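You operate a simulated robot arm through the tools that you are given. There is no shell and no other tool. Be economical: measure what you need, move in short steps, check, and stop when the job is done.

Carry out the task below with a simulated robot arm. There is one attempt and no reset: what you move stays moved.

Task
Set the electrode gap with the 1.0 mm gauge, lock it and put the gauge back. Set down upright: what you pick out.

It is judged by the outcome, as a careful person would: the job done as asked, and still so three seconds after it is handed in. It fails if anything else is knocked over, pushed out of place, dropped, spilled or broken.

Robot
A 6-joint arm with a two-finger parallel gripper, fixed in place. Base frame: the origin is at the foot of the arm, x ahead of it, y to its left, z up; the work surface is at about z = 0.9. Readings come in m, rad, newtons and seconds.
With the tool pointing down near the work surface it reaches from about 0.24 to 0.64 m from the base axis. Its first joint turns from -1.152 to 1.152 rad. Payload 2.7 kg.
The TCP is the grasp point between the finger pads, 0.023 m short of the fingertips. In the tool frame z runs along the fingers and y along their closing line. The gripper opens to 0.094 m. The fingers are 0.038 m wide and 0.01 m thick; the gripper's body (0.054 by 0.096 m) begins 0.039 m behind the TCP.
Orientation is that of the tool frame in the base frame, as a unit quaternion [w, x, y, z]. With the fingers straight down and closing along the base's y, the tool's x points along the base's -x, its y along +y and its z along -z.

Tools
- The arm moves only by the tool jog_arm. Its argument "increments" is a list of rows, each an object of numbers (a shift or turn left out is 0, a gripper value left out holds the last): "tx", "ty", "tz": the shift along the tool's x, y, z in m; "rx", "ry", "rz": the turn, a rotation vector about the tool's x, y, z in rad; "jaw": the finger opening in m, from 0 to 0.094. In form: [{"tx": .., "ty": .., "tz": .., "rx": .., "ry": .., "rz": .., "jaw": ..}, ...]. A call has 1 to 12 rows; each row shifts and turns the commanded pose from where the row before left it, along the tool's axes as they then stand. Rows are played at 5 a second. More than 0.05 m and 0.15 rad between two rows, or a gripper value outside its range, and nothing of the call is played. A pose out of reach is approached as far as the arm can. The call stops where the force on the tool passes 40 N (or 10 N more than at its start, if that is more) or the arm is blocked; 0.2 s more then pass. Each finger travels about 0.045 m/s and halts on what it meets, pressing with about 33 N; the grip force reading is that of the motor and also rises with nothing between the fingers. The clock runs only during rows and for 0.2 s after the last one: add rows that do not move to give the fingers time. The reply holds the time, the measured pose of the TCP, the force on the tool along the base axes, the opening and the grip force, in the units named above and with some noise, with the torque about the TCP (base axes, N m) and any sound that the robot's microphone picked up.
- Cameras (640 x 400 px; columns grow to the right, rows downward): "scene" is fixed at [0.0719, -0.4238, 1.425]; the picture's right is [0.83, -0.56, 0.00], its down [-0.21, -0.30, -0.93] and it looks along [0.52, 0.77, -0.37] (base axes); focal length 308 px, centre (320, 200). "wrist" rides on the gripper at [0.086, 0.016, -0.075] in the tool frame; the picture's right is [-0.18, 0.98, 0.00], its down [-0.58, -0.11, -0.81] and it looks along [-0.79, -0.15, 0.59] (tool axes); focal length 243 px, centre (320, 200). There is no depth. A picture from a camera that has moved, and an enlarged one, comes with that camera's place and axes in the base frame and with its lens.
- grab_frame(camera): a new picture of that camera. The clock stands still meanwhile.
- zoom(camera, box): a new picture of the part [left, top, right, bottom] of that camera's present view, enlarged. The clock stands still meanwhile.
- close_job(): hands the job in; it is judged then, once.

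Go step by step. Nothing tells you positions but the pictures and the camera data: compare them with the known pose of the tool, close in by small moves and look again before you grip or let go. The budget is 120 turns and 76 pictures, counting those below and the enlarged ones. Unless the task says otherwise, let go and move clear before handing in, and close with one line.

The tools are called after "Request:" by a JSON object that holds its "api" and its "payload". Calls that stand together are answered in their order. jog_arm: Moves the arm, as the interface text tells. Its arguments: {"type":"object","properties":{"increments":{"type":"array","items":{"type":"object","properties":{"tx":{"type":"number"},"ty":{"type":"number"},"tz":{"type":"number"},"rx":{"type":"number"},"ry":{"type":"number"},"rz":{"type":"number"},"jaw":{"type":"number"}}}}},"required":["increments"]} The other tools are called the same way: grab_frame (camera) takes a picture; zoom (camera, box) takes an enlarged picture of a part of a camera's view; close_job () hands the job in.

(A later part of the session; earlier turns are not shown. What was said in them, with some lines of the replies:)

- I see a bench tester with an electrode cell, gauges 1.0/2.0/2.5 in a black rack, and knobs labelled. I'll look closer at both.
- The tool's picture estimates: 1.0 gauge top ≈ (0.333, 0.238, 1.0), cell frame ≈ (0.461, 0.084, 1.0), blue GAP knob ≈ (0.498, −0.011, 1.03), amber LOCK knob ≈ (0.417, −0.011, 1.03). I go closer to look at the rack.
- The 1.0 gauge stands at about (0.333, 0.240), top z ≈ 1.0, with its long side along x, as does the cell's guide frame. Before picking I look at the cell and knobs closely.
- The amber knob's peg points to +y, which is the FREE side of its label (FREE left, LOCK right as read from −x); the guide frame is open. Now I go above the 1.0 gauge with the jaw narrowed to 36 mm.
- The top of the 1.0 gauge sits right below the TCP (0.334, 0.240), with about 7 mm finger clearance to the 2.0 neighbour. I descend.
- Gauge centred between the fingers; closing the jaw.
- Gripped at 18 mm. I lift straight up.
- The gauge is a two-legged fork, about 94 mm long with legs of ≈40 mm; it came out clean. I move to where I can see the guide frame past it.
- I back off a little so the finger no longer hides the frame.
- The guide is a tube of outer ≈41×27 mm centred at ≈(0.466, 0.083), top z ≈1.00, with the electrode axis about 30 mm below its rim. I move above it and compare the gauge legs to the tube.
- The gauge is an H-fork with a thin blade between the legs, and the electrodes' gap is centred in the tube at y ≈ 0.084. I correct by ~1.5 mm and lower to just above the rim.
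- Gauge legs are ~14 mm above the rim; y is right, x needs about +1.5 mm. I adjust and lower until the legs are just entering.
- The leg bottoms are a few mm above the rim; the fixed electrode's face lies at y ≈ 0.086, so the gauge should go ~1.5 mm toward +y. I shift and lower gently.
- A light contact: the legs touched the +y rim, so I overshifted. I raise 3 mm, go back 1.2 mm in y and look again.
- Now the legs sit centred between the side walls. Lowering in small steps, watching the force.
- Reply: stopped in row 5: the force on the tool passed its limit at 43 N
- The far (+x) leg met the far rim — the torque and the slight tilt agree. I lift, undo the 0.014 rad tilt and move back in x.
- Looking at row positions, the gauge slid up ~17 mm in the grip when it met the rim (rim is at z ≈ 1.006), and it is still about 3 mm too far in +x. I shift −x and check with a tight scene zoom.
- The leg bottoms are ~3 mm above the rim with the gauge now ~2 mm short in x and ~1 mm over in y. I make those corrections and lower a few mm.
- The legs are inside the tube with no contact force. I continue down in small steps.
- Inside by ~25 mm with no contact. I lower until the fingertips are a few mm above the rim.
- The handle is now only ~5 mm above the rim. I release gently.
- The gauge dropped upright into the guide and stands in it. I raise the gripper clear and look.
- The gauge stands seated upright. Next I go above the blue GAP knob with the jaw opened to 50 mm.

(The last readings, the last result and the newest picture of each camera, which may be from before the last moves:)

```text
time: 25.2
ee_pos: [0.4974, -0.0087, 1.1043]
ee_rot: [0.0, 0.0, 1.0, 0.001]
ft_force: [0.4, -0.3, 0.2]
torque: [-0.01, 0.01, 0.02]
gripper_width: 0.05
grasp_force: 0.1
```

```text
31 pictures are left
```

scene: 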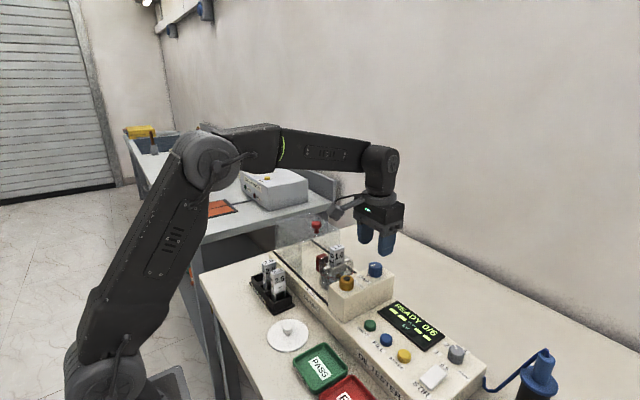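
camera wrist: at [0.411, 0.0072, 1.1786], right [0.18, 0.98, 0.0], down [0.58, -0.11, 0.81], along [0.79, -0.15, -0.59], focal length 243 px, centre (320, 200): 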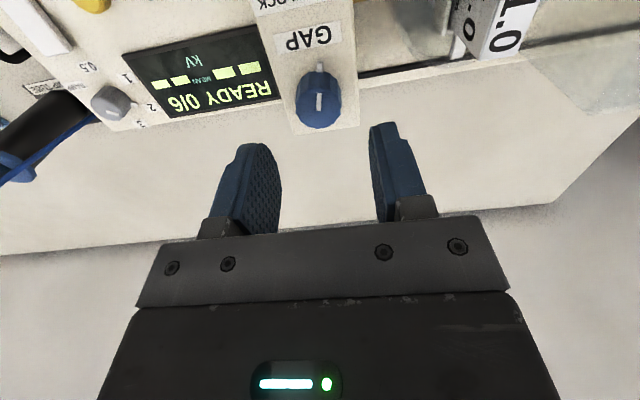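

The knob top appears at ≈(0.502, −0.011). I adjust slightly and come down to just above it to check.

Request:
{"api": "jog_arm", "payload": {"increments": [{"tx": -0.004, "ty": -0.002, "tz": 0.02}, {"tz": 0.02}, {}]}}

Request:
{"api": "zoom", "payload": {"camera": "wrist", "box": [230, 80, 410, 210]}}

Request:
{"api": "zoom", "payload": {"camera": "scene", "box": [320, 230, 400, 290]}}

```text
time: 26.0
ee_pos: [0.4991, -0.0107, 1.0623]
ee_rot: [0.0, -0.001, 1.0, 0.001]
ft_force: [-0.5, 0.3, -0.6]
torque: [0.01, -0.02, 0.02]
gripper_width: 0.0499
grasp_force: 0.0
```

```text
3.08 times, centred on (320, 145) of wrist
camera zoom: at [0.4138, 0.0039, 1.1373], right [0.18, 0.98, 0.0], down [0.58, -0.11, 0.81], along [0.79, -0.15, -0.59], focal length 746 px, centre (320, 369)
```

zoom: 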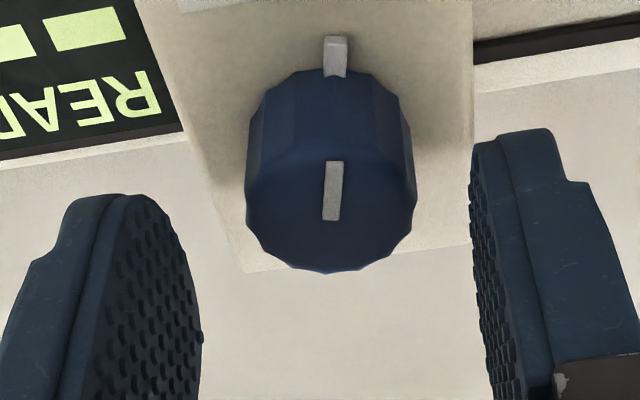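

```text
6.67 times, centred on (360, 260) of scene
camera zoom: at [0.0719, -0.4238, 1.425], right [0.83, -0.56, 0.0], down [-0.21, -0.3, -0.93], along [0.52, 0.77, -0.37], focal length 2053 px, centre (53, -200)
```

zoom: 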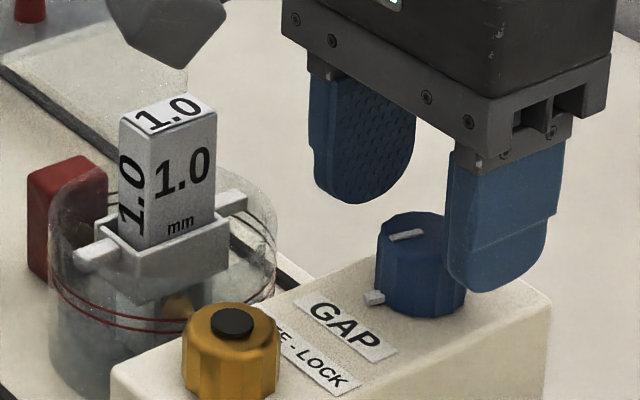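

Knob is centred under the TCP (top z ≈ 1.037). I lower the fingers around it and close.

Request:
{"api": "jog_arm", "payload": {"increments": [{"tz": 0.01}, {"tz": 0.01}, {"jaw": 0.022}, {}, {}, {}]}}

```text
time: 27.4
ee_pos: [0.502, -0.0103, 1.0423]
ee_rot: [-0.001, -0.001, 1.0, 0.001]
ft_force: [-0.6, 5.3, -1.9]
torque: [0.08, -0.6, 0.0]
gripper_width: 0.0293
grasp_force: 44.8
```

Gripped. I turn clockwise (as seen from above) by 0.4 rad and watch the torque and the electrode.

Request:
{"api": "jog_arm", "payload": {"increments": [{"rz": 0.1}, {"rz": 0.1}, {"rz": 0.1}, {"rz": 0.1}, {}]}}

Request:
{"api": "zoom", "payload": {"camera": "scene", "box": [320, 230, 400, 290]}}

```text
time: 28.6
ee_pos: [0.5024, -0.0106, 1.0436]
ee_rot: [0.0, 0.199, 0.98, 0.002]
ft_force: [1.0, 11.3, 0.6]
torque: [0.29, 0.0, 0.43]
gripper_width: 0.0294
grasp_force: 45.1
```

```text
6.67 times, centred on (360, 260) of scene
camera zoom: at [0.0719, -0.4235, 1.4251], right [0.83, -0.56, 0.0], down [-0.21, -0.31, -0.93], along [0.52, 0.77, -0.37], focal length 2053 px, centre (53, -200)
```

zoom: 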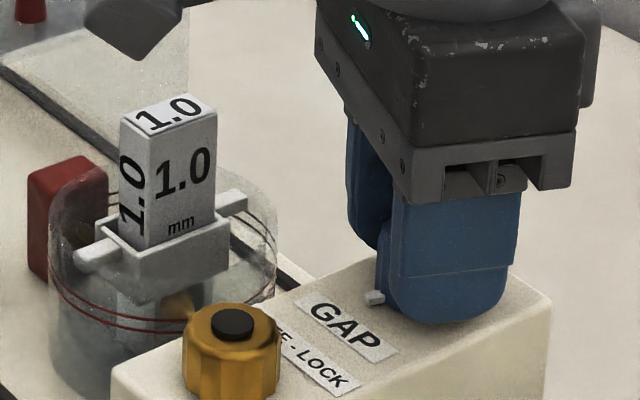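

The base peg didn't move, so it may be a fixed index; I check the knob's top mark from the wrist.

Request:
{"api": "zoom", "payload": {"camera": "wrist", "box": [240, 60, 440, 220]}}

```text
2.50 times, centred on (340, 140) of wrist
camera zoom: at [0.4286, 0.0378, 1.1186], right [0.55, 0.83, 0.0], down [0.49, -0.33, 0.81], along [0.67, -0.44, -0.59], focal length 606 px, centre (270, 350)
```

zoom: 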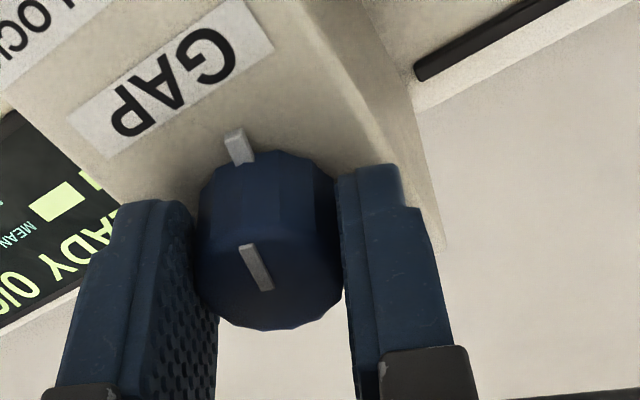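

The mark hasn't moved: the fingers slipped, so it's blocked that way or locked. I turn back −0.4 rad (counter-clockwise) and see whether the knob follows.

Request:
{"api": "jog_arm", "payload": {"increments": [{"rz": -0.1}, {"rz": -0.1}, {"rz": -0.1}, {"rz": -0.1}, {}]}}

Request:
{"api": "grab_frame", "payload": {"camera": "wrist"}}

```text
time: 29.8
ee_pos: [0.5033, -0.0089, 1.0432]
ee_rot: [0.002, -0.003, 1.0, 0.002]
ft_force: [10.2, 20.6, 7.9]
torque: [0.46, -0.14, -0.67]
gripper_width: 0.0292
grasp_force: 45.3
```

```text
26 pictures are left
camera wrist: at [0.4154, 0.0051, 1.1184], right [0.18, 0.98, 0.0], down [0.58, -0.11, 0.81], along [0.79, -0.14, -0.59], focal length 243 px, centre (320, 200)
```

wrist: 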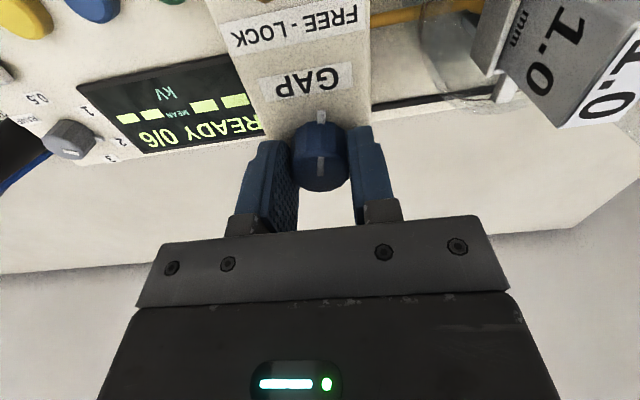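

The knob resists both ways, so the lock is engaged. I release it and go to the amber lock knob to free it first.

Request:
{"api": "jog_arm", "payload": {"increments": [{"jaw": 0.05}, {}, {"tz": -0.02}, {"tz": -0.025}, {"tx": 0.042}, {"tx": 0.042}, {}]}}

Request:
{"api": "zoom", "payload": {"camera": "wrist", "box": [240, 60, 400, 180]}}

```text
time: 31.4
ee_pos: [0.4192, -0.0116, 1.0871]
ee_rot: [0.0, -0.001, 1.0, 0.001]
ft_force: [-1.1, -0.3, -0.6]
torque: [0.02, 0.01, -0.01]
gripper_width: 0.0501
grasp_force: 0.0
```

```text
3.33 times, centred on (320, 120) of wrist
camera zoom: at [0.3323, 0.0031, 1.162], right [0.18, 0.98, 0.0], down [0.58, -0.11, 0.81], along [0.79, -0.15, -0.59], focal length 809 px, centre (320, 467)
```

zoom: 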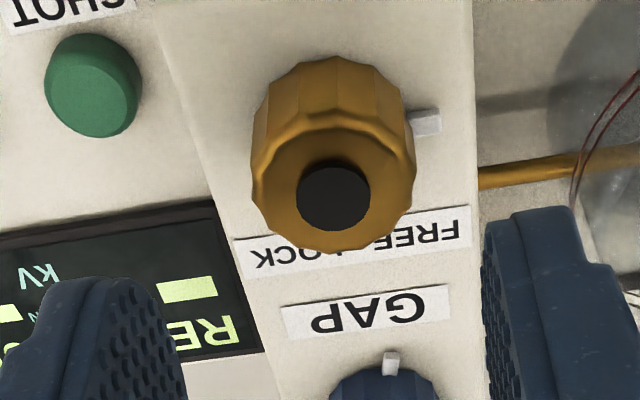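

The amber knob has no top mark, just the peg. The TCP is centred over it; I descend, grip, and turn counter-clockwise (toward FREE).

Request:
{"api": "jog_arm", "payload": {"increments": [{"ty": 0.001, "tz": 0.02}, {"tz": 0.02}, {"tz": 0.005}, {"jaw": 0.022}, {}, {}, {}]}}

Request:
{"api": "jog_arm", "payload": {"increments": [{"rz": -0.1}, {"rz": -0.1}, {"rz": -0.1}, {"rz": -0.1}, {}]}}

Request:
{"api": "zoom", "payload": {"camera": "wrist", "box": [220, 60, 420, 210]}}

```text
time: 33.0
ee_pos: [0.418, -0.0103, 1.0419]
ee_rot: [0.0, -0.001, 1.0, 0.001]
ft_force: [-0.8, -2.8, -4.2]
torque: [-0.08, -0.49, 0.02]
gripper_width: 0.0295
grasp_force: 45.3
```

```text
time: 34.2
ee_pos: [0.4192, -0.0115, 1.0418]
ee_rot: [-0.001, -0.201, 0.98, -0.001]
ft_force: [6.5, -13.7, -18.0]
torque: [-0.29, -0.48, -0.03]
gripper_width: 0.0294
grasp_force: 45.3
```

```text
2.67 times, centred on (320, 135) of wrist
camera zoom: at [0.3326, -0.0302, 1.1172], right [-0.22, 0.98, 0.0], down [0.58, 0.13, 0.81], along [0.79, 0.17, -0.59], focal length 647 px, centre (320, 373)
```

zoom: 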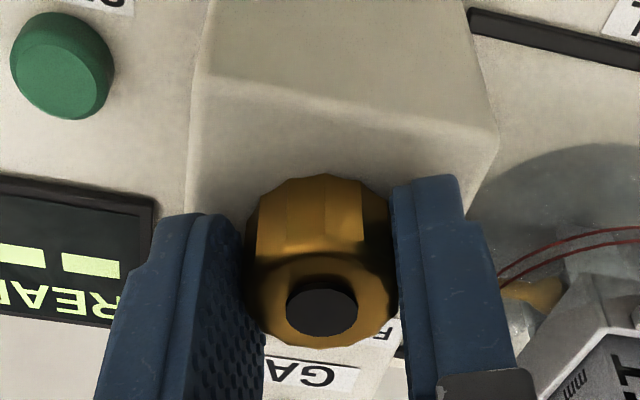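

Little torque remained, so it probably turned. I open, raise and look where the peg is now.

Request:
{"api": "jog_arm", "payload": {"increments": [{"jaw": 0.05}, {}, {}, {"tz": -0.02}, {"tz": -0.025}, {}]}}

Request:
{"api": "zoom", "payload": {"camera": "wrist", "box": [220, 40, 420, 190]}}

```text
time: 35.6
ee_pos: [0.4178, -0.0089, 1.0868]
ee_rot: [0.001, -0.199, 0.98, 0.001]
ft_force: [0.8, 0.7, -0.1]
torque: [0.01, -0.03, 0.0]
gripper_width: 0.05
grasp_force: 0.0
```

```text
2.67 times, centred on (320, 115) of wrist
camera zoom: at [0.3324, -0.0296, 1.1627], right [-0.21, 0.98, 0.0], down [0.58, 0.13, 0.81], along [0.79, 0.17, -0.59], focal length 647 px, centre (320, 427)
```

zoom: 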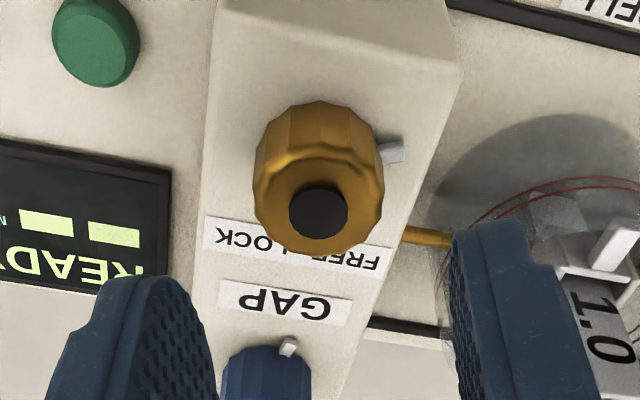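

The peg has turned ~0.4 rad with the knob, so the peg is the amber knob's pointer and it turns freely. I grip again and continue counter-clockwise to find the FREE stop.

Request:
{"api": "jog_arm", "payload": {"increments": [{"tz": 0.02}, {"tz": 0.025}, {"jaw": 0.022}, {}, {}, {}]}}

Request:
{"api": "jog_arm", "payload": {"increments": [{"rz": -0.1}, {"rz": -0.1}, {"rz": -0.1}, {}]}}

Request:
{"api": "jog_arm", "payload": {"increments": [{"rz": -0.1}, {"rz": -0.1}, {"rz": -0.1}, {}]}}

```text
time: 37.0
ee_pos: [0.4189, -0.0114, 1.0423]
ee_rot: [0.0, -0.2, 0.98, 0.0]
ft_force: [7.6, -14.3, -5.7]
torque: [-0.22, -0.7, -0.05]
gripper_width: 0.0294
grasp_force: 45.0
```

```text
time: 38.0
ee_pos: [0.42, -0.0094, 1.042]
ee_rot: [0.001, -0.345, 0.938, -0.001]
ft_force: [19.8, -17.3, -13.0]
torque: [-0.43, -0.26, -0.02]
gripper_width: 0.0291
grasp_force: 45.1
```

```text
time: 39.0
ee_pos: [0.4194, -0.0099, 1.0427]
ee_rot: [0.0, -0.482, 0.876, -0.001]
ft_force: [21.2, -23.2, -16.9]
torque: [-0.33, -0.48, -0.02]
gripper_width: 0.0295
grasp_force: 45.4
```

It turned a full radian with no resistance. I release, and try the GAP knob again.

Request:
{"api": "jog_arm", "payload": {"increments": [{"jaw": 0.05}, {}, {}, {"tz": -0.02}, {"tz": -0.025}, {"rz": 0.14}, {"rz": 0.14}, {"rz": 0.14}, {"rz": 0.14}, {"rz": 0.14}, {"rz": 0.15}, {"rz": 0.15}]}}

Request:
{"api": "zoom", "payload": {"camera": "wrist", "box": [240, 60, 400, 180]}}

```text
time: 41.6
ee_pos: [0.4172, -0.0106, 1.0867]
ee_rot: [0.0, 0.0, 1.0, 0.0]
ft_force: [0.4, 0.1, 0.3]
torque: [0.02, -0.03, -0.03]
gripper_width: 0.05
grasp_force: 0.2
```

```text
3.33 times, centred on (320, 120) of wrist
camera zoom: at [0.3317, 0.0059, 1.1628], right [0.18, 0.98, 0.0], down [0.58, -0.11, 0.81], along [0.79, -0.15, -0.59], focal length 809 px, centre (320, 467)
```

zoom: 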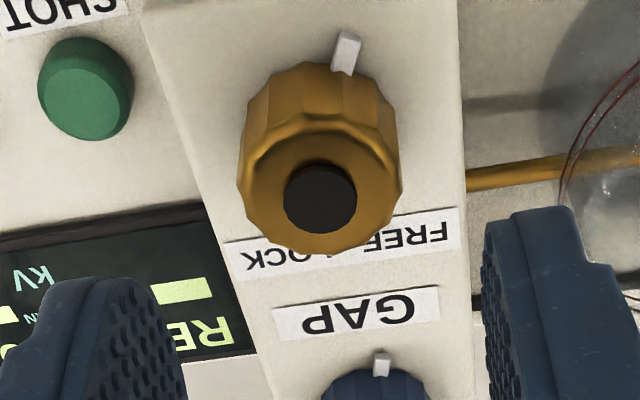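

The peg now points mostly to −x: evidently +y is LOCK and −x (like the blue one) is FREE, with ~0.5 rad left. I finish that turn.

Request:
{"api": "jog_arm", "payload": {"increments": [{"tz": 0.02}, {"tz": 0.025}, {"jaw": 0.022}, {}, {}, {}]}}

Request:
{"api": "jog_arm", "payload": {"increments": [{"rz": -0.1}, {"rz": -0.1}, {"rz": -0.1}, {"rz": -0.1}, {"rz": -0.08}, {}]}}

Request:
{"api": "jog_arm", "payload": {"increments": [{"jaw": 0.05}, {}, {}, {"tz": -0.02}, {"tz": -0.025}, {"rz": 0.12}, {"rz": 0.12}, {"rz": 0.12}, {"rz": 0.12}, {"tx": -0.04}, {"tx": -0.042}]}}

```text
time: 43.0
ee_pos: [0.419, -0.0098, 1.0426]
ee_rot: [0.0, -0.001, 1.0, 0.0]
ft_force: [-0.4, -8.9, -3.8]
torque: [-0.24, -0.83, -0.03]
gripper_width: 0.0291
grasp_force: 44.6
```

```text
time: 44.4
ee_pos: [0.4177, -0.0095, 1.0426]
ee_rot: [0.0, -0.239, 0.971, 0.0]
ft_force: [5.9, -18.6, -1.2]
torque: [-0.27, -0.16, -0.46]
gripper_width: 0.0288
grasp_force: 45.2
```

```text
time: 46.8
ee_pos: [0.502, -0.0108, 1.0861]
ee_rot: [0.0, -0.001, 1.0, 0.0]
ft_force: [-0.1, -1.0, 0.0]
torque: [0.0, 0.0, -0.01]
gripper_width: 0.0502
grasp_force: 0.1
```

The amber knob hit its FREE stop (torque 0.46). Now I grip the blue GAP knob and turn clockwise.

Request:
{"api": "jog_arm", "payload": {"increments": [{"tx": 0.001, "tz": 0.02}, {"tz": 0.024}, {"jaw": 0.022}, {}, {}, {}]}}

Request:
{"api": "jog_arm", "payload": {"increments": [{"rz": 0.1}, {"rz": 0.1}, {"rz": 0.1}, {}]}}

Request:
{"api": "zoom", "payload": {"camera": "scene", "box": [320, 240, 400, 300]}}

```text
time: 48.2
ee_pos: [0.4978, -0.0107, 1.0423]
ee_rot: [0.0, -0.001, 1.0, 0.001]
ft_force: [1.4, -0.5, -3.0]
torque: [-0.05, -0.46, 0.03]
gripper_width: 0.0296
grasp_force: 44.8
```

```text
time: 49.2
ee_pos: [0.4981, -0.0095, 1.0437]
ee_rot: [-0.001, 0.15, 0.989, 0.001]
ft_force: [0.2, 8.9, -11.0]
torque: [-0.09, -0.86, 0.02]
gripper_width: 0.0294
grasp_force: 45.2
```

```text
6.67 times, centred on (360, 270) of scene
camera zoom: at [0.0721, -0.4235, 1.4251], right [0.83, -0.56, 0.0], down [-0.21, -0.31, -0.93], along [0.52, 0.77, -0.37], focal length 2053 px, centre (53, -267)
```

zoom: 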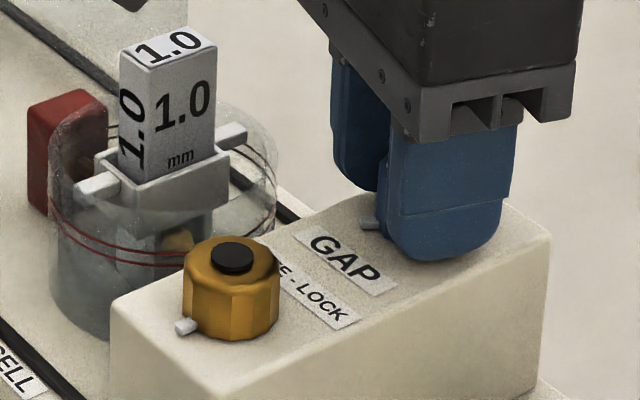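

It turns freely now. I continue clockwise watching for resistance.

Request:
{"api": "jog_arm", "payload": {"increments": [{"rz": 0.1}, {"rz": 0.1}, {"rz": 0.1}, {"rz": 0.1}, {}]}}

Request:
{"api": "jog_arm", "payload": {"increments": [{"rz": 0.1}, {"rz": 0.1}, {"rz": 0.1}, {"rz": 0.1}, {}]}}

Request:
{"api": "zoom", "payload": {"camera": "scene", "box": [325, 250, 365, 280]}}

```text
time: 50.4
ee_pos: [0.499, -0.0083, 1.0419]
ee_rot: [-0.001, 0.342, 0.94, 0.002]
ft_force: [9.2, 22.3, -18.8]
torque: [-0.03, -0.59, 0.07]
gripper_width: 0.0292
grasp_force: 45.6
```

```text
time: 51.6
ee_pos: [0.4994, -0.0062, 1.0432]
ee_rot: [-0.001, 0.523, 0.852, 0.003]
ft_force: [18.4, 23.5, -22.4]
torque: [0.24, -0.4, 0.05]
gripper_width: 0.0295
grasp_force: 45.3
```

```text
13.33 times, centred on (345, 265) of scene
camera zoom: at [0.0728, -0.4231, 1.4252], right [0.83, -0.56, 0.0], down [-0.21, -0.31, -0.93], along [0.52, 0.77, -0.37], focal length 4107 px, centre (-13, -667)
```

zoom: 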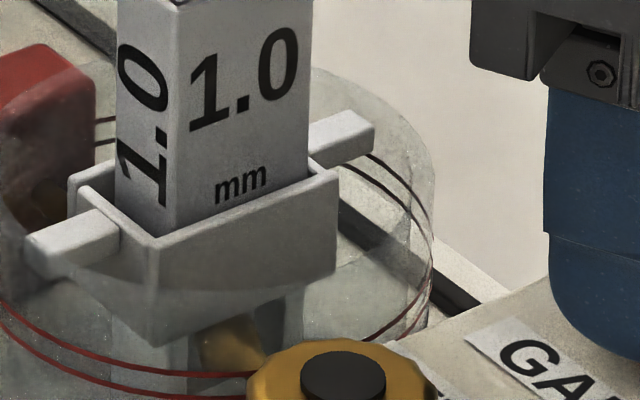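

No stop after 1.1 rad, and side load is building. I open, rotate back for a fresh grip, and continue.

Request:
{"api": "jog_arm", "payload": {"increments": [{"jaw": 0.05}, {}, {}, {"rz": -0.14}, {"rz": -0.14}, {"rz": -0.14}, {"rz": -0.14}, {"rz": -0.14}, {"rz": -0.14}, {"rz": -0.14}, {"rz": -0.14}]}}

Request:
{"api": "jog_arm", "payload": {"increments": [{"rz": -0.14}, {"rz": -0.14}, {"rz": -0.14}, {"rz": -0.14}, {"rz": -0.14}, {}]}}

Request:
{"api": "zoom", "payload": {"camera": "scene", "box": [325, 245, 385, 290]}}

```text
time: 54.0
ee_pos: [0.4984, -0.0093, 1.0433]
ee_rot: [0.0, -0.012, 1.0, 0.001]
ft_force: [-0.6, -0.3, -0.1]
torque: [0.01, 0.0, 0.03]
gripper_width: 0.0501
grasp_force: 0.1
```

```text
time: 55.4
ee_pos: [0.4991, -0.0104, 1.0427]
ee_rot: [-0.001, -0.354, 0.935, 0.001]
ft_force: [0.0, 0.1, 0.3]
torque: [0.01, -0.01, 0.0]
gripper_width: 0.05
grasp_force: 0.0
```

```text
8.89 times, centred on (355, 268) of scene
camera zoom: at [0.0719, -0.4238, 1.425], right [0.83, -0.56, 0.0], down [-0.21, -0.3, -0.93], along [0.52, 0.77, -0.37], focal length 2738 px, centre (9, -400)
```

zoom: 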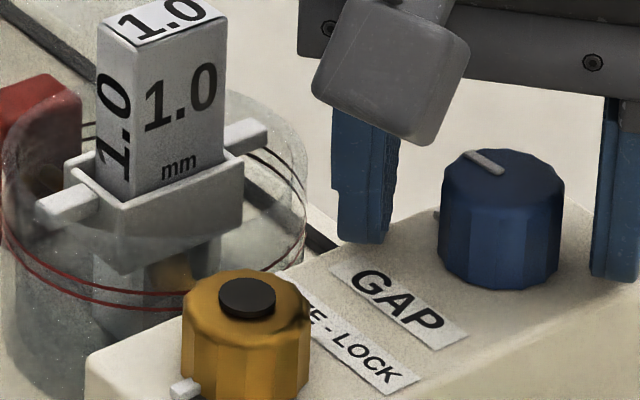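

The blue mark and pointer moved with the knob (~1.1 rad clockwise). I grip again and keep turning, checking torque at each stage.

Request:
{"api": "jog_arm", "payload": {"increments": [{"tx": 0.0, "jaw": 0.022}, {}, {}, {}, {"rz": 0.1}, {"rz": 0.1}, {"rz": 0.1}, {"rz": 0.1}, {}]}}

Request:
{"api": "jog_arm", "payload": {"increments": [{"rz": 0.1}, {"rz": 0.1}, {"rz": 0.1}, {"rz": 0.1}, {}]}}

Request:
{"api": "jog_arm", "payload": {"increments": [{"rz": 0.1}, {"rz": 0.1}, {"rz": 0.1}, {"rz": 0.1}, {}]}}

```text
time: 57.4
ee_pos: [0.4989, -0.0117, 1.042]
ee_rot: [0.0, -0.16, 0.987, 0.0]
ft_force: [7.4, -20.4, -11.4]
torque: [-0.05, -1.02, -0.07]
gripper_width: 0.0293
grasp_force: 45.4
```

```text
time: 58.6
ee_pos: [0.4992, -0.0088, 1.0429]
ee_rot: [-0.001, 0.04, 0.999, 0.001]
ft_force: [9.2, -15.7, -16.6]
torque: [-0.33, -0.12, -0.05]
gripper_width: 0.0293
grasp_force: 45.3
```

```text
time: 59.8
ee_pos: [0.4995, -0.0079, 1.0433]
ee_rot: [-0.001, 0.238, 0.971, 0.002]
ft_force: [6.3, 1.9, -16.3]
torque: [-0.13, -0.85, 0.02]
gripper_width: 0.0291
grasp_force: 45.2
```

Still free at 2.3 rad in total; I continue.

Request:
{"api": "jog_arm", "payload": {"increments": [{"rz": 0.1}, {"rz": 0.1}, {"rz": 0.1}, {"rz": 0.1}, {}]}}

Request:
{"api": "jog_arm", "payload": {"increments": [{"rz": 0.1}, {"rz": 0.1}, {"rz": 0.1}, {}]}}

Request:
{"api": "zoom", "payload": {"camera": "scene", "box": [325, 245, 385, 290]}}

```text
time: 61.0
ee_pos: [0.4994, -0.0072, 1.0451]
ee_rot: [0.003, 0.425, 0.905, 0.003]
ft_force: [10.7, 25.4, 14.5]
torque: [0.73, -0.22, 0.59]
gripper_width: 0.0293
grasp_force: 45.3
```

```text
time: 62.0
ee_pos: [0.5012, -0.0079, 1.0438]
ee_rot: [0.003, 0.556, 0.831, 0.004]
ft_force: [22.7, 22.2, 7.2]
torque: [0.42, -0.48, 0.55]
gripper_width: 0.0292
grasp_force: 44.6
```

```text
8.89 times, centred on (355, 268) of scene
camera zoom: at [0.0725, -0.4231, 1.4252], right [0.83, -0.56, 0.0], down [-0.21, -0.31, -0.93], along [0.52, 0.77, -0.37], focal length 2738 px, centre (9, -400)
```

zoom: 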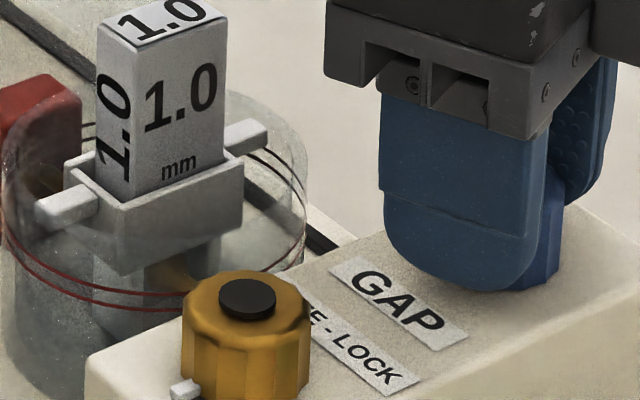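

Resistance came up at about 2.5 rad (0.6 N·m, fingers slipping). I check in close-up that the electrode has closed onto the blade.

Request:
{"api": "zoom", "payload": {"camera": "scene", "box": [326, 258, 354, 282]}}

```text
16.00 times, centred on (340, 270) of scene
camera zoom: at [0.0725, -0.4231, 1.4252], right [0.83, -0.56, 0.0], down [-0.21, -0.31, -0.93], along [0.52, 0.77, -0.37], focal length 4928 px, centre (0, -920)
```

zoom: 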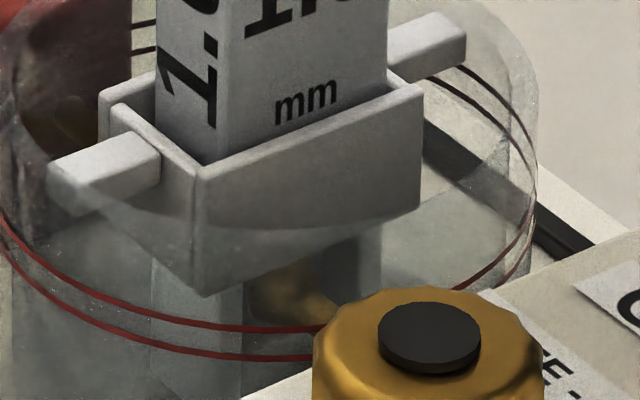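

The electrode is now further inward, under the guide, so it is pressing on the blade. I release and move to the amber knob to lock.

Request:
{"api": "jog_arm", "payload": {"increments": [{"jaw": 0.05}, {}, {}, {"tz": -0.02}, {"tz": -0.025}, {"rz": -0.148}, {"rz": -0.148}, {"rz": -0.148}, {"rz": -0.148}, {"rz": -0.148}, {"rz": -0.148}, {"rz": -0.148}]}}

Request:
{"api": "jog_arm", "payload": {"increments": [{"rz": -0.14}, {}]}}

```text
time: 64.6
ee_pos: [0.499, -0.0093, 1.0895]
ee_rot: [0.0, 0.069, 0.998, 0.001]
ft_force: [-0.3, 0.2, 0.2]
torque: [0.0, 0.04, -0.04]
gripper_width: 0.0499
grasp_force: 0.0
```

```text
time: 65.2
ee_pos: [0.4986, -0.0095, 1.088]
ee_rot: [0.0, 0.0, 1.0, 0.001]
ft_force: [0.1, 0.0, -0.2]
torque: [-0.01, 0.01, 0.02]
gripper_width: 0.0501
grasp_force: 0.1
```

Moving over the amber knob, pre-rotating −0.75 rad for a long clockwise stroke.

Request:
{"api": "jog_arm", "payload": {"increments": [{"tx": 0.04, "ty": -0.0013}, {"tx": 0.0403}, {"rz": -0.15}, {"rz": -0.15}, {"rz": -0.15}, {"rz": -0.15}, {"rz": -0.15}, {"tz": 0.02}, {"tz": 0.02}, {"tz": 0.005}, {}]}}

Request:
{"api": "jog_arm", "payload": {"increments": [{"jaw": 0.022}, {}, {}, {}, {"rz": 0.1}, {"rz": 0.1}, {"rz": 0.1}, {"rz": 0.1}, {"rz": 0.1}, {}]}}

Request:
{"api": "jog_arm", "payload": {"increments": [{"rz": 0.1}, {"rz": 0.1}, {"rz": 0.1}, {"rz": 0.1}, {"rz": 0.1}, {}]}}

```text
time: 67.6
ee_pos: [0.4181, -0.0112, 1.0451]
ee_rot: [-0.001, -0.365, 0.931, 0.0]
ft_force: [-0.6, 0.6, -0.4]
torque: [0.0, -0.01, 0.04]
gripper_width: 0.0502
grasp_force: 0.1
```

```text
time: 69.8
ee_pos: [0.4183, -0.0102, 1.0436]
ee_rot: [-0.001, -0.123, 0.992, 0.001]
ft_force: [-12.9, 4.0, 6.5]
torque: [0.31, -0.36, 0.03]
gripper_width: 0.0288
grasp_force: 44.4
```

```text
time: 71.2
ee_pos: [0.4189, -0.0095, 1.0448]
ee_rot: [0.0, 0.126, 0.992, 0.001]
ft_force: [-13.4, 19.4, 10.5]
torque: [0.48, 0.43, 0.05]
gripper_width: 0.029
grasp_force: 44.7
```

1.0 rad turned freely; I continue clockwise to the LOCK stop.

Request:
{"api": "jog_arm", "payload": {"increments": [{"rz": 0.1}, {"rz": 0.1}, {"rz": 0.1}, {"rz": 0.1}, {}]}}

Request:
{"api": "jog_arm", "payload": {"increments": [{"rz": 0.1}, {"rz": 0.1}, {"rz": 0.1}, {}]}}

```text
time: 72.4
ee_pos: [0.419, -0.0089, 1.0433]
ee_rot: [0.001, 0.321, 0.947, 0.002]
ft_force: [-0.5, 26.6, 7.6]
torque: [0.63, -0.02, 0.06]
gripper_width: 0.0292
grasp_force: 45.1
```

```text
time: 73.4
ee_pos: [0.4205, -0.0112, 1.0438]
ee_rot: [0.001, 0.459, 0.888, 0.0]
ft_force: [15.7, 22.3, 0.1]
torque: [0.2, -0.59, 0.38]
gripper_width: 0.0293
grasp_force: 45.3
```

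The LOCK stop was reached (~1.6 rad, torque 0.38). I release, raise, rotate back and check.

Request:
{"api": "jog_arm", "payload": {"increments": [{"jaw": 0.05}, {}, {}, {"tz": -0.02}, {"tz": -0.025}, {"rz": -0.14}, {"rz": -0.14}, {"rz": -0.14}, {"rz": -0.14}, {"rz": -0.14}, {"rz": -0.125}, {"rz": -0.125}]}}

Request:
{"api": "zoom", "payload": {"camera": "wrist", "box": [240, 40, 440, 190]}}

```text
time: 76.0
ee_pos: [0.42, -0.01, 1.089]
ee_rot: [0.001, 0.0, 1.0, 0.001]
ft_force: [-0.1, -0.4, 0.1]
torque: [-0.03, 0.01, -0.01]
gripper_width: 0.0496
grasp_force: 0.1
```

```text
2.67 times, centred on (340, 115) of wrist
camera zoom: at [0.3321, 0.0051, 1.1642], right [0.18, 0.98, 0.0], down [0.58, -0.11, 0.81], along [0.79, -0.15, -0.59], focal length 647 px, centre (267, 427)
```

zoom: 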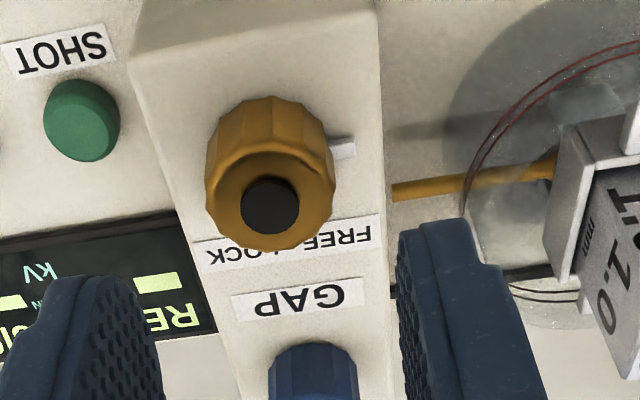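

The pointer is back at LOCK. Next I go above the gauge in the cell, jaw at 36 mm, and check alignment.

Request:
{"api": "jog_arm", "payload": {"increments": [{"tz": -0.025, "jaw": 0.036}, {"tx": -0.0145, "ty": 0.0316}, {"tx": -0.0145, "ty": 0.0316}, {"tx": -0.0145, "ty": 0.0312}, {"tz": 0.015}, {}]}}

Request:
{"api": "zoom", "payload": {"camera": "wrist", "box": [240, 60, 400, 200]}}

```text
time: 77.4
ee_pos: [0.4628, 0.0841, 1.0978]
ee_rot: [0.0, 0.001, 1.0, 0.001]
ft_force: [-0.2, -0.4, -0.5]
torque: [-0.01, -0.02, -0.01]
gripper_width: 0.036
grasp_force: 0.0
```

```text
2.86 times, centred on (320, 130) of wrist
camera zoom: at [0.3765, 0.0995, 1.174], right [0.19, 0.98, 0.0], down [0.58, -0.11, 0.81], along [0.79, -0.15, -0.59], focal length 693 px, centre (320, 400)
```

zoom: 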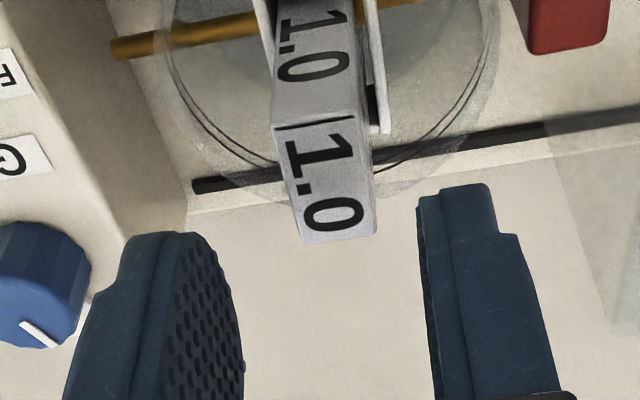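

Well aligned (gauge at ≈(0.465, 0.084)). I descend around the handle, stopping above the rim, and grip.

Request:
{"api": "jog_arm", "payload": {"increments": [{"tx": -0.001, "tz": 0.02}, {"tz": 0.02}, {"tz": 0.015}, {"tz": 0.005}, {"jaw": 0.01}, {}, {}, {}]}}

Request:
{"api": "jog_arm", "payload": {"increments": [{"tz": -0.003}, {"tz": -0.004}, {"tz": -0.008}, {}]}}

Request:
{"api": "zoom", "payload": {"camera": "scene", "box": [325, 235, 373, 271]}}

```text
time: 79.2
ee_pos: [0.4634, 0.0829, 1.0398]
ee_rot: [0.0, 0.001, 1.0, 0.001]
ft_force: [0.3, -0.3, 0.3]
torque: [-0.02, 0.03, -0.02]
gripper_width: 0.0176
grasp_force: 32.7
```

```text
time: 80.2
ee_pos: [0.4636, 0.084, 1.0541]
ee_rot: [0.0, 0.002, 1.0, 0.001]
ft_force: [0.1, -0.1, -1.8]
torque: [-0.01, -0.02, 0.0]
gripper_width: 0.0172
grasp_force: 33.1
```

```text
11.11 times, centred on (349, 253) of scene
camera zoom: at [0.0719, -0.4238, 1.425], right [0.83, -0.56, 0.0], down [-0.21, -0.3, -0.93], along [0.52, 0.77, -0.37], focal length 3422 px, centre (-2, -389)
```

zoom: 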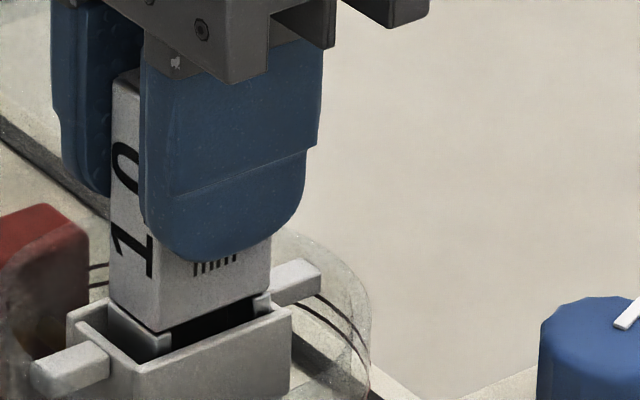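

The gauge lifts without resistance. I raise it fully out and look down into the cell.

Request:
{"api": "jog_arm", "payload": {"increments": [{"tz": -0.01}, {"tz": -0.015}, {"tz": -0.02}, {"tz": -0.02}, {"tz": -0.03}, {"tx": 0.02, "ty": 0.04}, {"tx": 0.02, "ty": 0.035}, {}]}}

Request:
{"api": "grab_frame", "payload": {"camera": "wrist"}}

```text
time: 82.0
ee_pos: [0.424, 0.1572, 1.1495]
ee_rot: [0.0, 0.002, 1.0, 0.0]
ft_force: [0.0, -0.3, -1.0]
torque: [0.02, 0.0, -0.01]
gripper_width: 0.0178
grasp_force: 32.9
```

```text
13 pictures are left
camera wrist: at [0.3377, 0.1737, 1.2244], right [0.19, 0.98, 0.0], down [0.58, -0.11, 0.81], along [0.79, -0.15, -0.59], focal length 243 px, centre (320, 200)
```

wrist: 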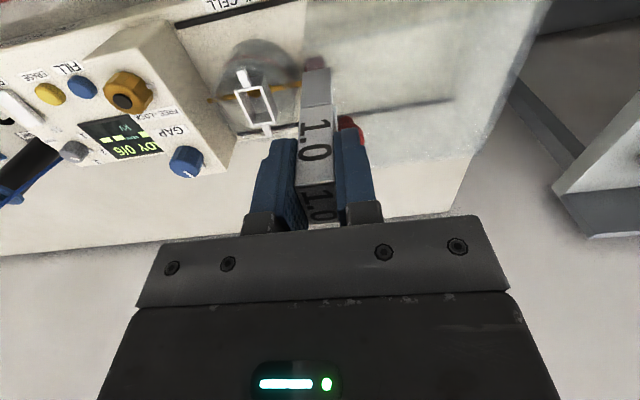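

I move slightly for a steeper look at the electrodes inside the guide.

Request:
{"api": "jog_arm", "payload": {"increments": [{"tx": -0.022, "ty": -0.021}, {"tx": -0.022, "ty": -0.021}, {}]}}

Request:
{"api": "zoom", "payload": {"camera": "wrist", "box": [250, 10, 330, 70]}}

```text
time: 82.8
ee_pos: [0.4686, 0.1147, 1.1506]
ee_rot: [0.0, 0.001, 1.0, 0.001]
ft_force: [-0.3, 0.2, -0.5]
torque: [0.0, -0.02, 0.0]
gripper_width: 0.0173
grasp_force: 33.0
```

```text
6.67 times, centred on (290, 40) of wrist
camera zoom: at [0.382, 0.1315, 1.2248], right [0.19, 0.98, 0.0], down [0.58, -0.11, 0.81], along [0.79, -0.15, -0.59], focal length 1618 px, centre (520, 1267)
```

zoom: 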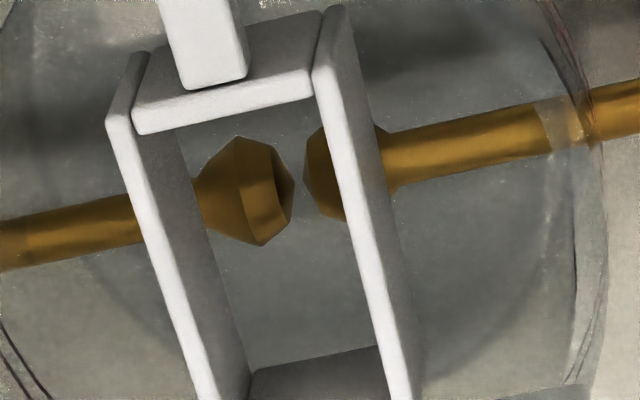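

The gap now looks ≈1 mm between the electrode faces. I bring the gauge back to above its rack slot, moving −x first to stay clear of the cover's knob.

Request:
{"api": "jog_arm", "payload": {"increments": [{"tz": -0.02}, {"tx": 0.045}, {"tx": 0.045}, {"tx": 0.0445}, {"ty": 0.042}, {"ty": 0.042}, {"ty": 0.0413}, {"tz": 0.03}, {"tz": 0.025}, {}, {}]}}

Request:
{"api": "jog_arm", "payload": {"increments": [{}]}}

Request:
{"api": "zoom", "payload": {"camera": "wrist", "box": [240, 40, 400, 220]}}

```text
time: 85.2
ee_pos: [0.3337, 0.2433, 1.1151]
ee_rot: [0.0, 0.002, 1.0, 0.001]
ft_force: [-0.4, 0.6, -0.3]
torque: [0.03, 0.03, 0.02]
gripper_width: 0.0176
grasp_force: 32.9
```

```text
time: 85.6
ee_pos: [0.3339, 0.2414, 1.1153]
ee_rot: [0.0, 0.001, 1.0, 0.001]
ft_force: [0.1, 0.9, -1.0]
torque: [-0.04, 0.02, -0.01]
gripper_width: 0.0177
grasp_force: 32.7
```

```text
2.22 times, centred on (320, 130) of wrist
camera zoom: at [0.2472, 0.2578, 1.1906], right [0.19, 0.98, 0.0], down [0.58, -0.11, 0.81], along [0.79, -0.15, -0.59], focal length 539 px, centre (320, 356)
```

zoom: 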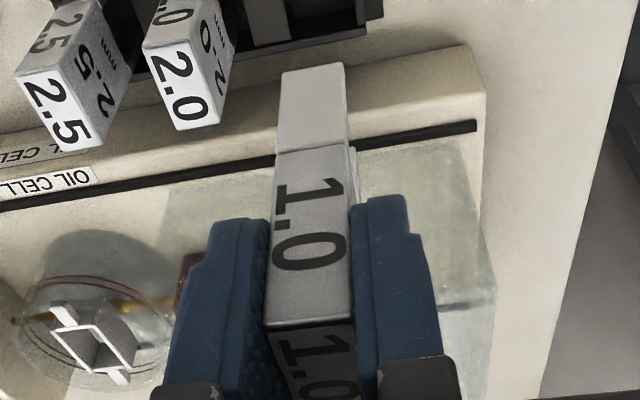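

Comparing with my earlier view from the same pose, the gauge sits in the grip as before and I'm ~2.7 mm too far +y. I correct and descend to just above the rack.

Request:
{"api": "jog_arm", "payload": {"increments": [{"ty": -0.0026}, {"tz": 0.03}, {"tz": 0.03}, {"tz": 0.025}, {}]}}

Request:
{"api": "zoom", "payload": {"camera": "wrist", "box": [250, 30, 370, 150]}}

Request:
{"api": "zoom", "payload": {"camera": "scene", "box": [240, 240, 300, 315]}}

```text
time: 86.8
ee_pos: [0.3345, 0.2405, 1.0299]
ee_rot: [0.0, 0.002, 1.0, 0.001]
ft_force: [-0.1, -1.0, -1.2]
torque: [-0.02, -0.02, -0.03]
gripper_width: 0.0177
grasp_force: 33.4
```

```text
3.33 times, centred on (310, 90) of wrist
camera zoom: at [0.2477, 0.2565, 1.1058], right [0.19, 0.98, 0.0], down [0.58, -0.11, 0.81], along [0.79, -0.15, -0.59], focal length 809 px, centre (353, 567)
```

zoom: 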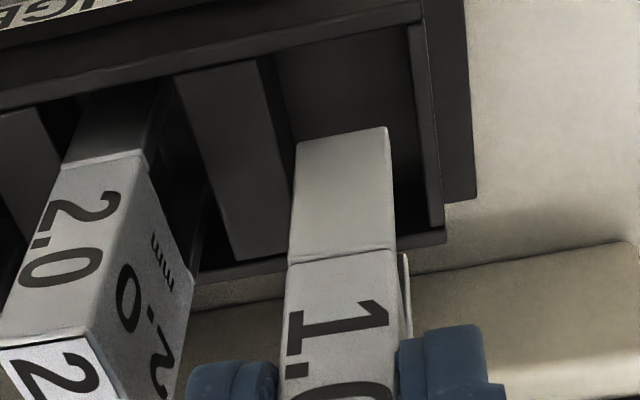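

```text
5.33 times, centred on (270, 278) of scene
camera zoom: at [0.0719, -0.4238, 1.425], right [0.83, -0.56, 0.0], down [-0.21, -0.3, -0.93], along [0.52, 0.77, -0.37], focal length 1643 px, centre (587, -213)
```

zoom: 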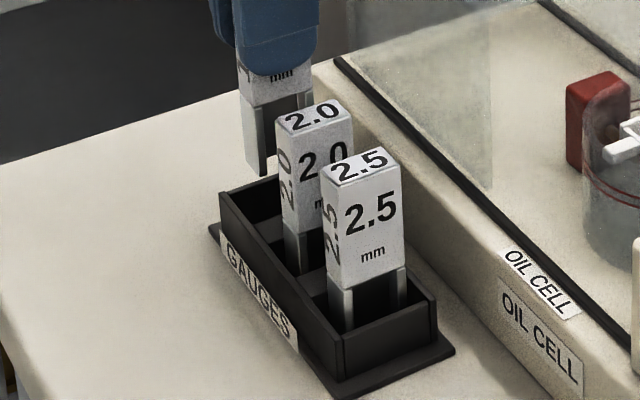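

The slot is roomy and the gauge is about 1 mm off its centre. I correct and lower into the slot.

Request:
{"api": "jog_arm", "payload": {"increments": [{"tx": 0.0005, "ty": -0.001}, {"tz": 0.01}, {"tz": 0.01}, {"tz": 0.01}, {"tz": 0.006}, {"tz": 0.004}, {}]}}

Request:
{"api": "zoom", "payload": {"camera": "scene", "box": [240, 240, 300, 315]}}

```text
time: 88.4
ee_pos: [0.3334, 0.2388, 0.9897]
ee_rot: [0.0, 0.002, 1.0, 0.0]
ft_force: [-0.1, -0.3, -1.1]
torque: [-0.04, 0.04, -0.03]
gripper_width: 0.0173
grasp_force: 32.9
```

```text
5.33 times, centred on (270, 278) of scene
camera zoom: at [0.0719, -0.4238, 1.425], right [0.83, -0.56, 0.0], down [-0.21, -0.3, -0.93], along [0.52, 0.77, -0.37], focal length 1643 px, centre (587, -213)
```

zoom: 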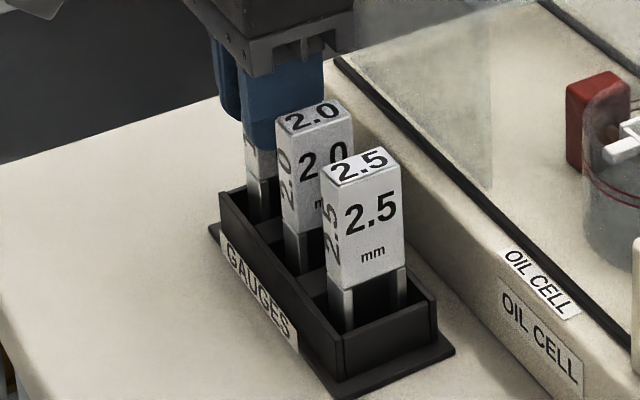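

It's in the slot with no contact yet. I feel for the bottom in 1.5 mm steps.

Request:
{"api": "jog_arm", "payload": {"increments": [{"tz": 0.0015}, {"tz": 0.0015}, {"tz": 0.0015}, {}]}}

```text
time: 89.4
ee_pos: [0.3332, 0.2396, 0.9878]
ee_rot: [0.003, 0.002, 1.0, 0.003]
ft_force: [-7.5, -3.2, 34.1]
torque: [-0.2, 0.48, 0.01]
gripper_width: 0.0172
grasp_force: 32.6
```

Bottom reached. I ease 2 mm, then open just enough to free it and lift straight up.

Request:
{"api": "jog_arm", "payload": {"increments": [{"tz": -0.0025}, {}, {"jaw": 0.026}, {"jaw": 0.034}, {}, {}]}}

Request:
{"api": "zoom", "payload": {"camera": "wrist", "box": [220, 80, 420, 220]}}

```text
time: 90.8
ee_pos: [0.3343, 0.2375, 0.9869]
ee_rot: [0.001, 0.002, 1.0, 0.0]
ft_force: [-0.3, -0.5, 0.8]
torque: [0.01, 0.06, 0.01]
gripper_width: 0.0338
grasp_force: 0.1
```

```text
2.86 times, centred on (320, 150) of wrist
camera zoom: at [0.2466, 0.2542, 1.0621], right [0.19, 0.98, 0.0], down [0.58, -0.11, 0.81], along [0.79, -0.15, -0.59], focal length 693 px, centre (320, 343)
```

zoom: 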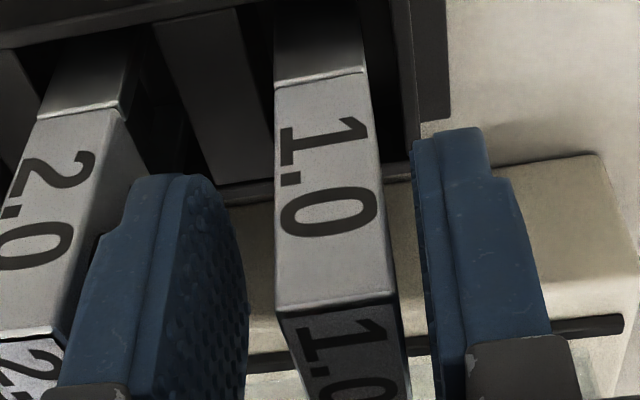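

The gauge stands upright and free between the fingers. I lift straight up and clear.

Request:
{"api": "jog_arm", "payload": {"increments": [{"tz": -0.015}, {"tz": -0.03}, {"tz": -0.04}, {"tz": -0.045}, {"tz": -0.045}, {"tz": -0.04}, {"tx": 0.03, "tz": -0.02}, {}]}}

Request:
{"api": "zoom", "payload": {"camera": "scene", "box": [235, 220, 395, 320]}}

Request:
{"api": "grab_frame", "payload": {"camera": "wrist"}}

```text
time: 92.6
ee_pos: [0.3033, 0.239, 1.2223]
ee_rot: [0.0, 0.002, 1.0, 0.001]
ft_force: [-0.2, 0.1, 0.5]
torque: [-0.01, -0.01, 0.03]
gripper_width: 0.034
grasp_force: 0.0
```

```text
4.00 times, centred on (315, 270) of scene
camera zoom: at [0.0719, -0.4238, 1.425], right [0.83, -0.56, 0.0], down [-0.21, -0.3, -0.93], along [0.52, 0.77, -0.37], focal length 1232 px, centre (340, -80)
```

zoom: 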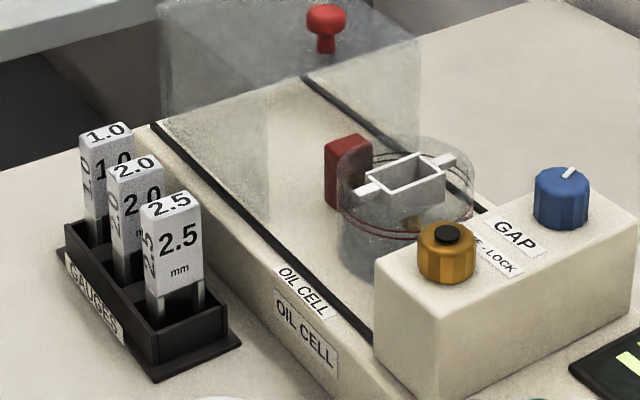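

```text
5 pictures are left
camera wrist: at [0.2161, 0.2548, 1.2977], right [0.19, 0.98, 0.0], down [0.58, -0.11, 0.81], along [0.79, -0.15, -0.59], focal length 243 px, centre (320, 200)
```

wrist: 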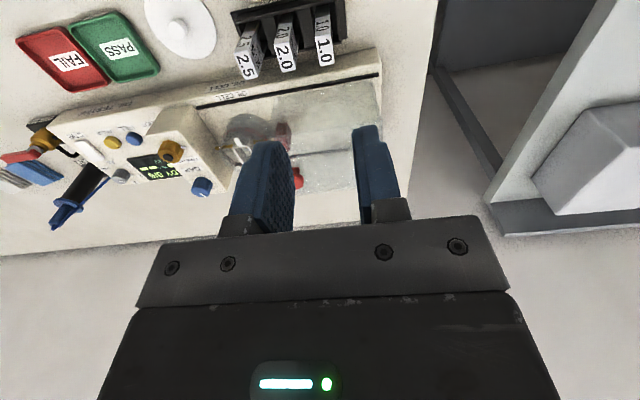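

All three gauges stand upright in the rack, the gap was set on the 1.0 mm gauge, the lock is back at LOCK, and the arm is clear. I hand in.

Request:
{"api": "close_job", "payload": {}}

```text
The job is handed in.
```

I set the electrode gap against the 1.0 mm gauge, locked it, and put the gauge back upright in its rack slot. After I took the gauge out, the gap looked like about 1 mm in the wrist camera picture; I had no other way to measure it.
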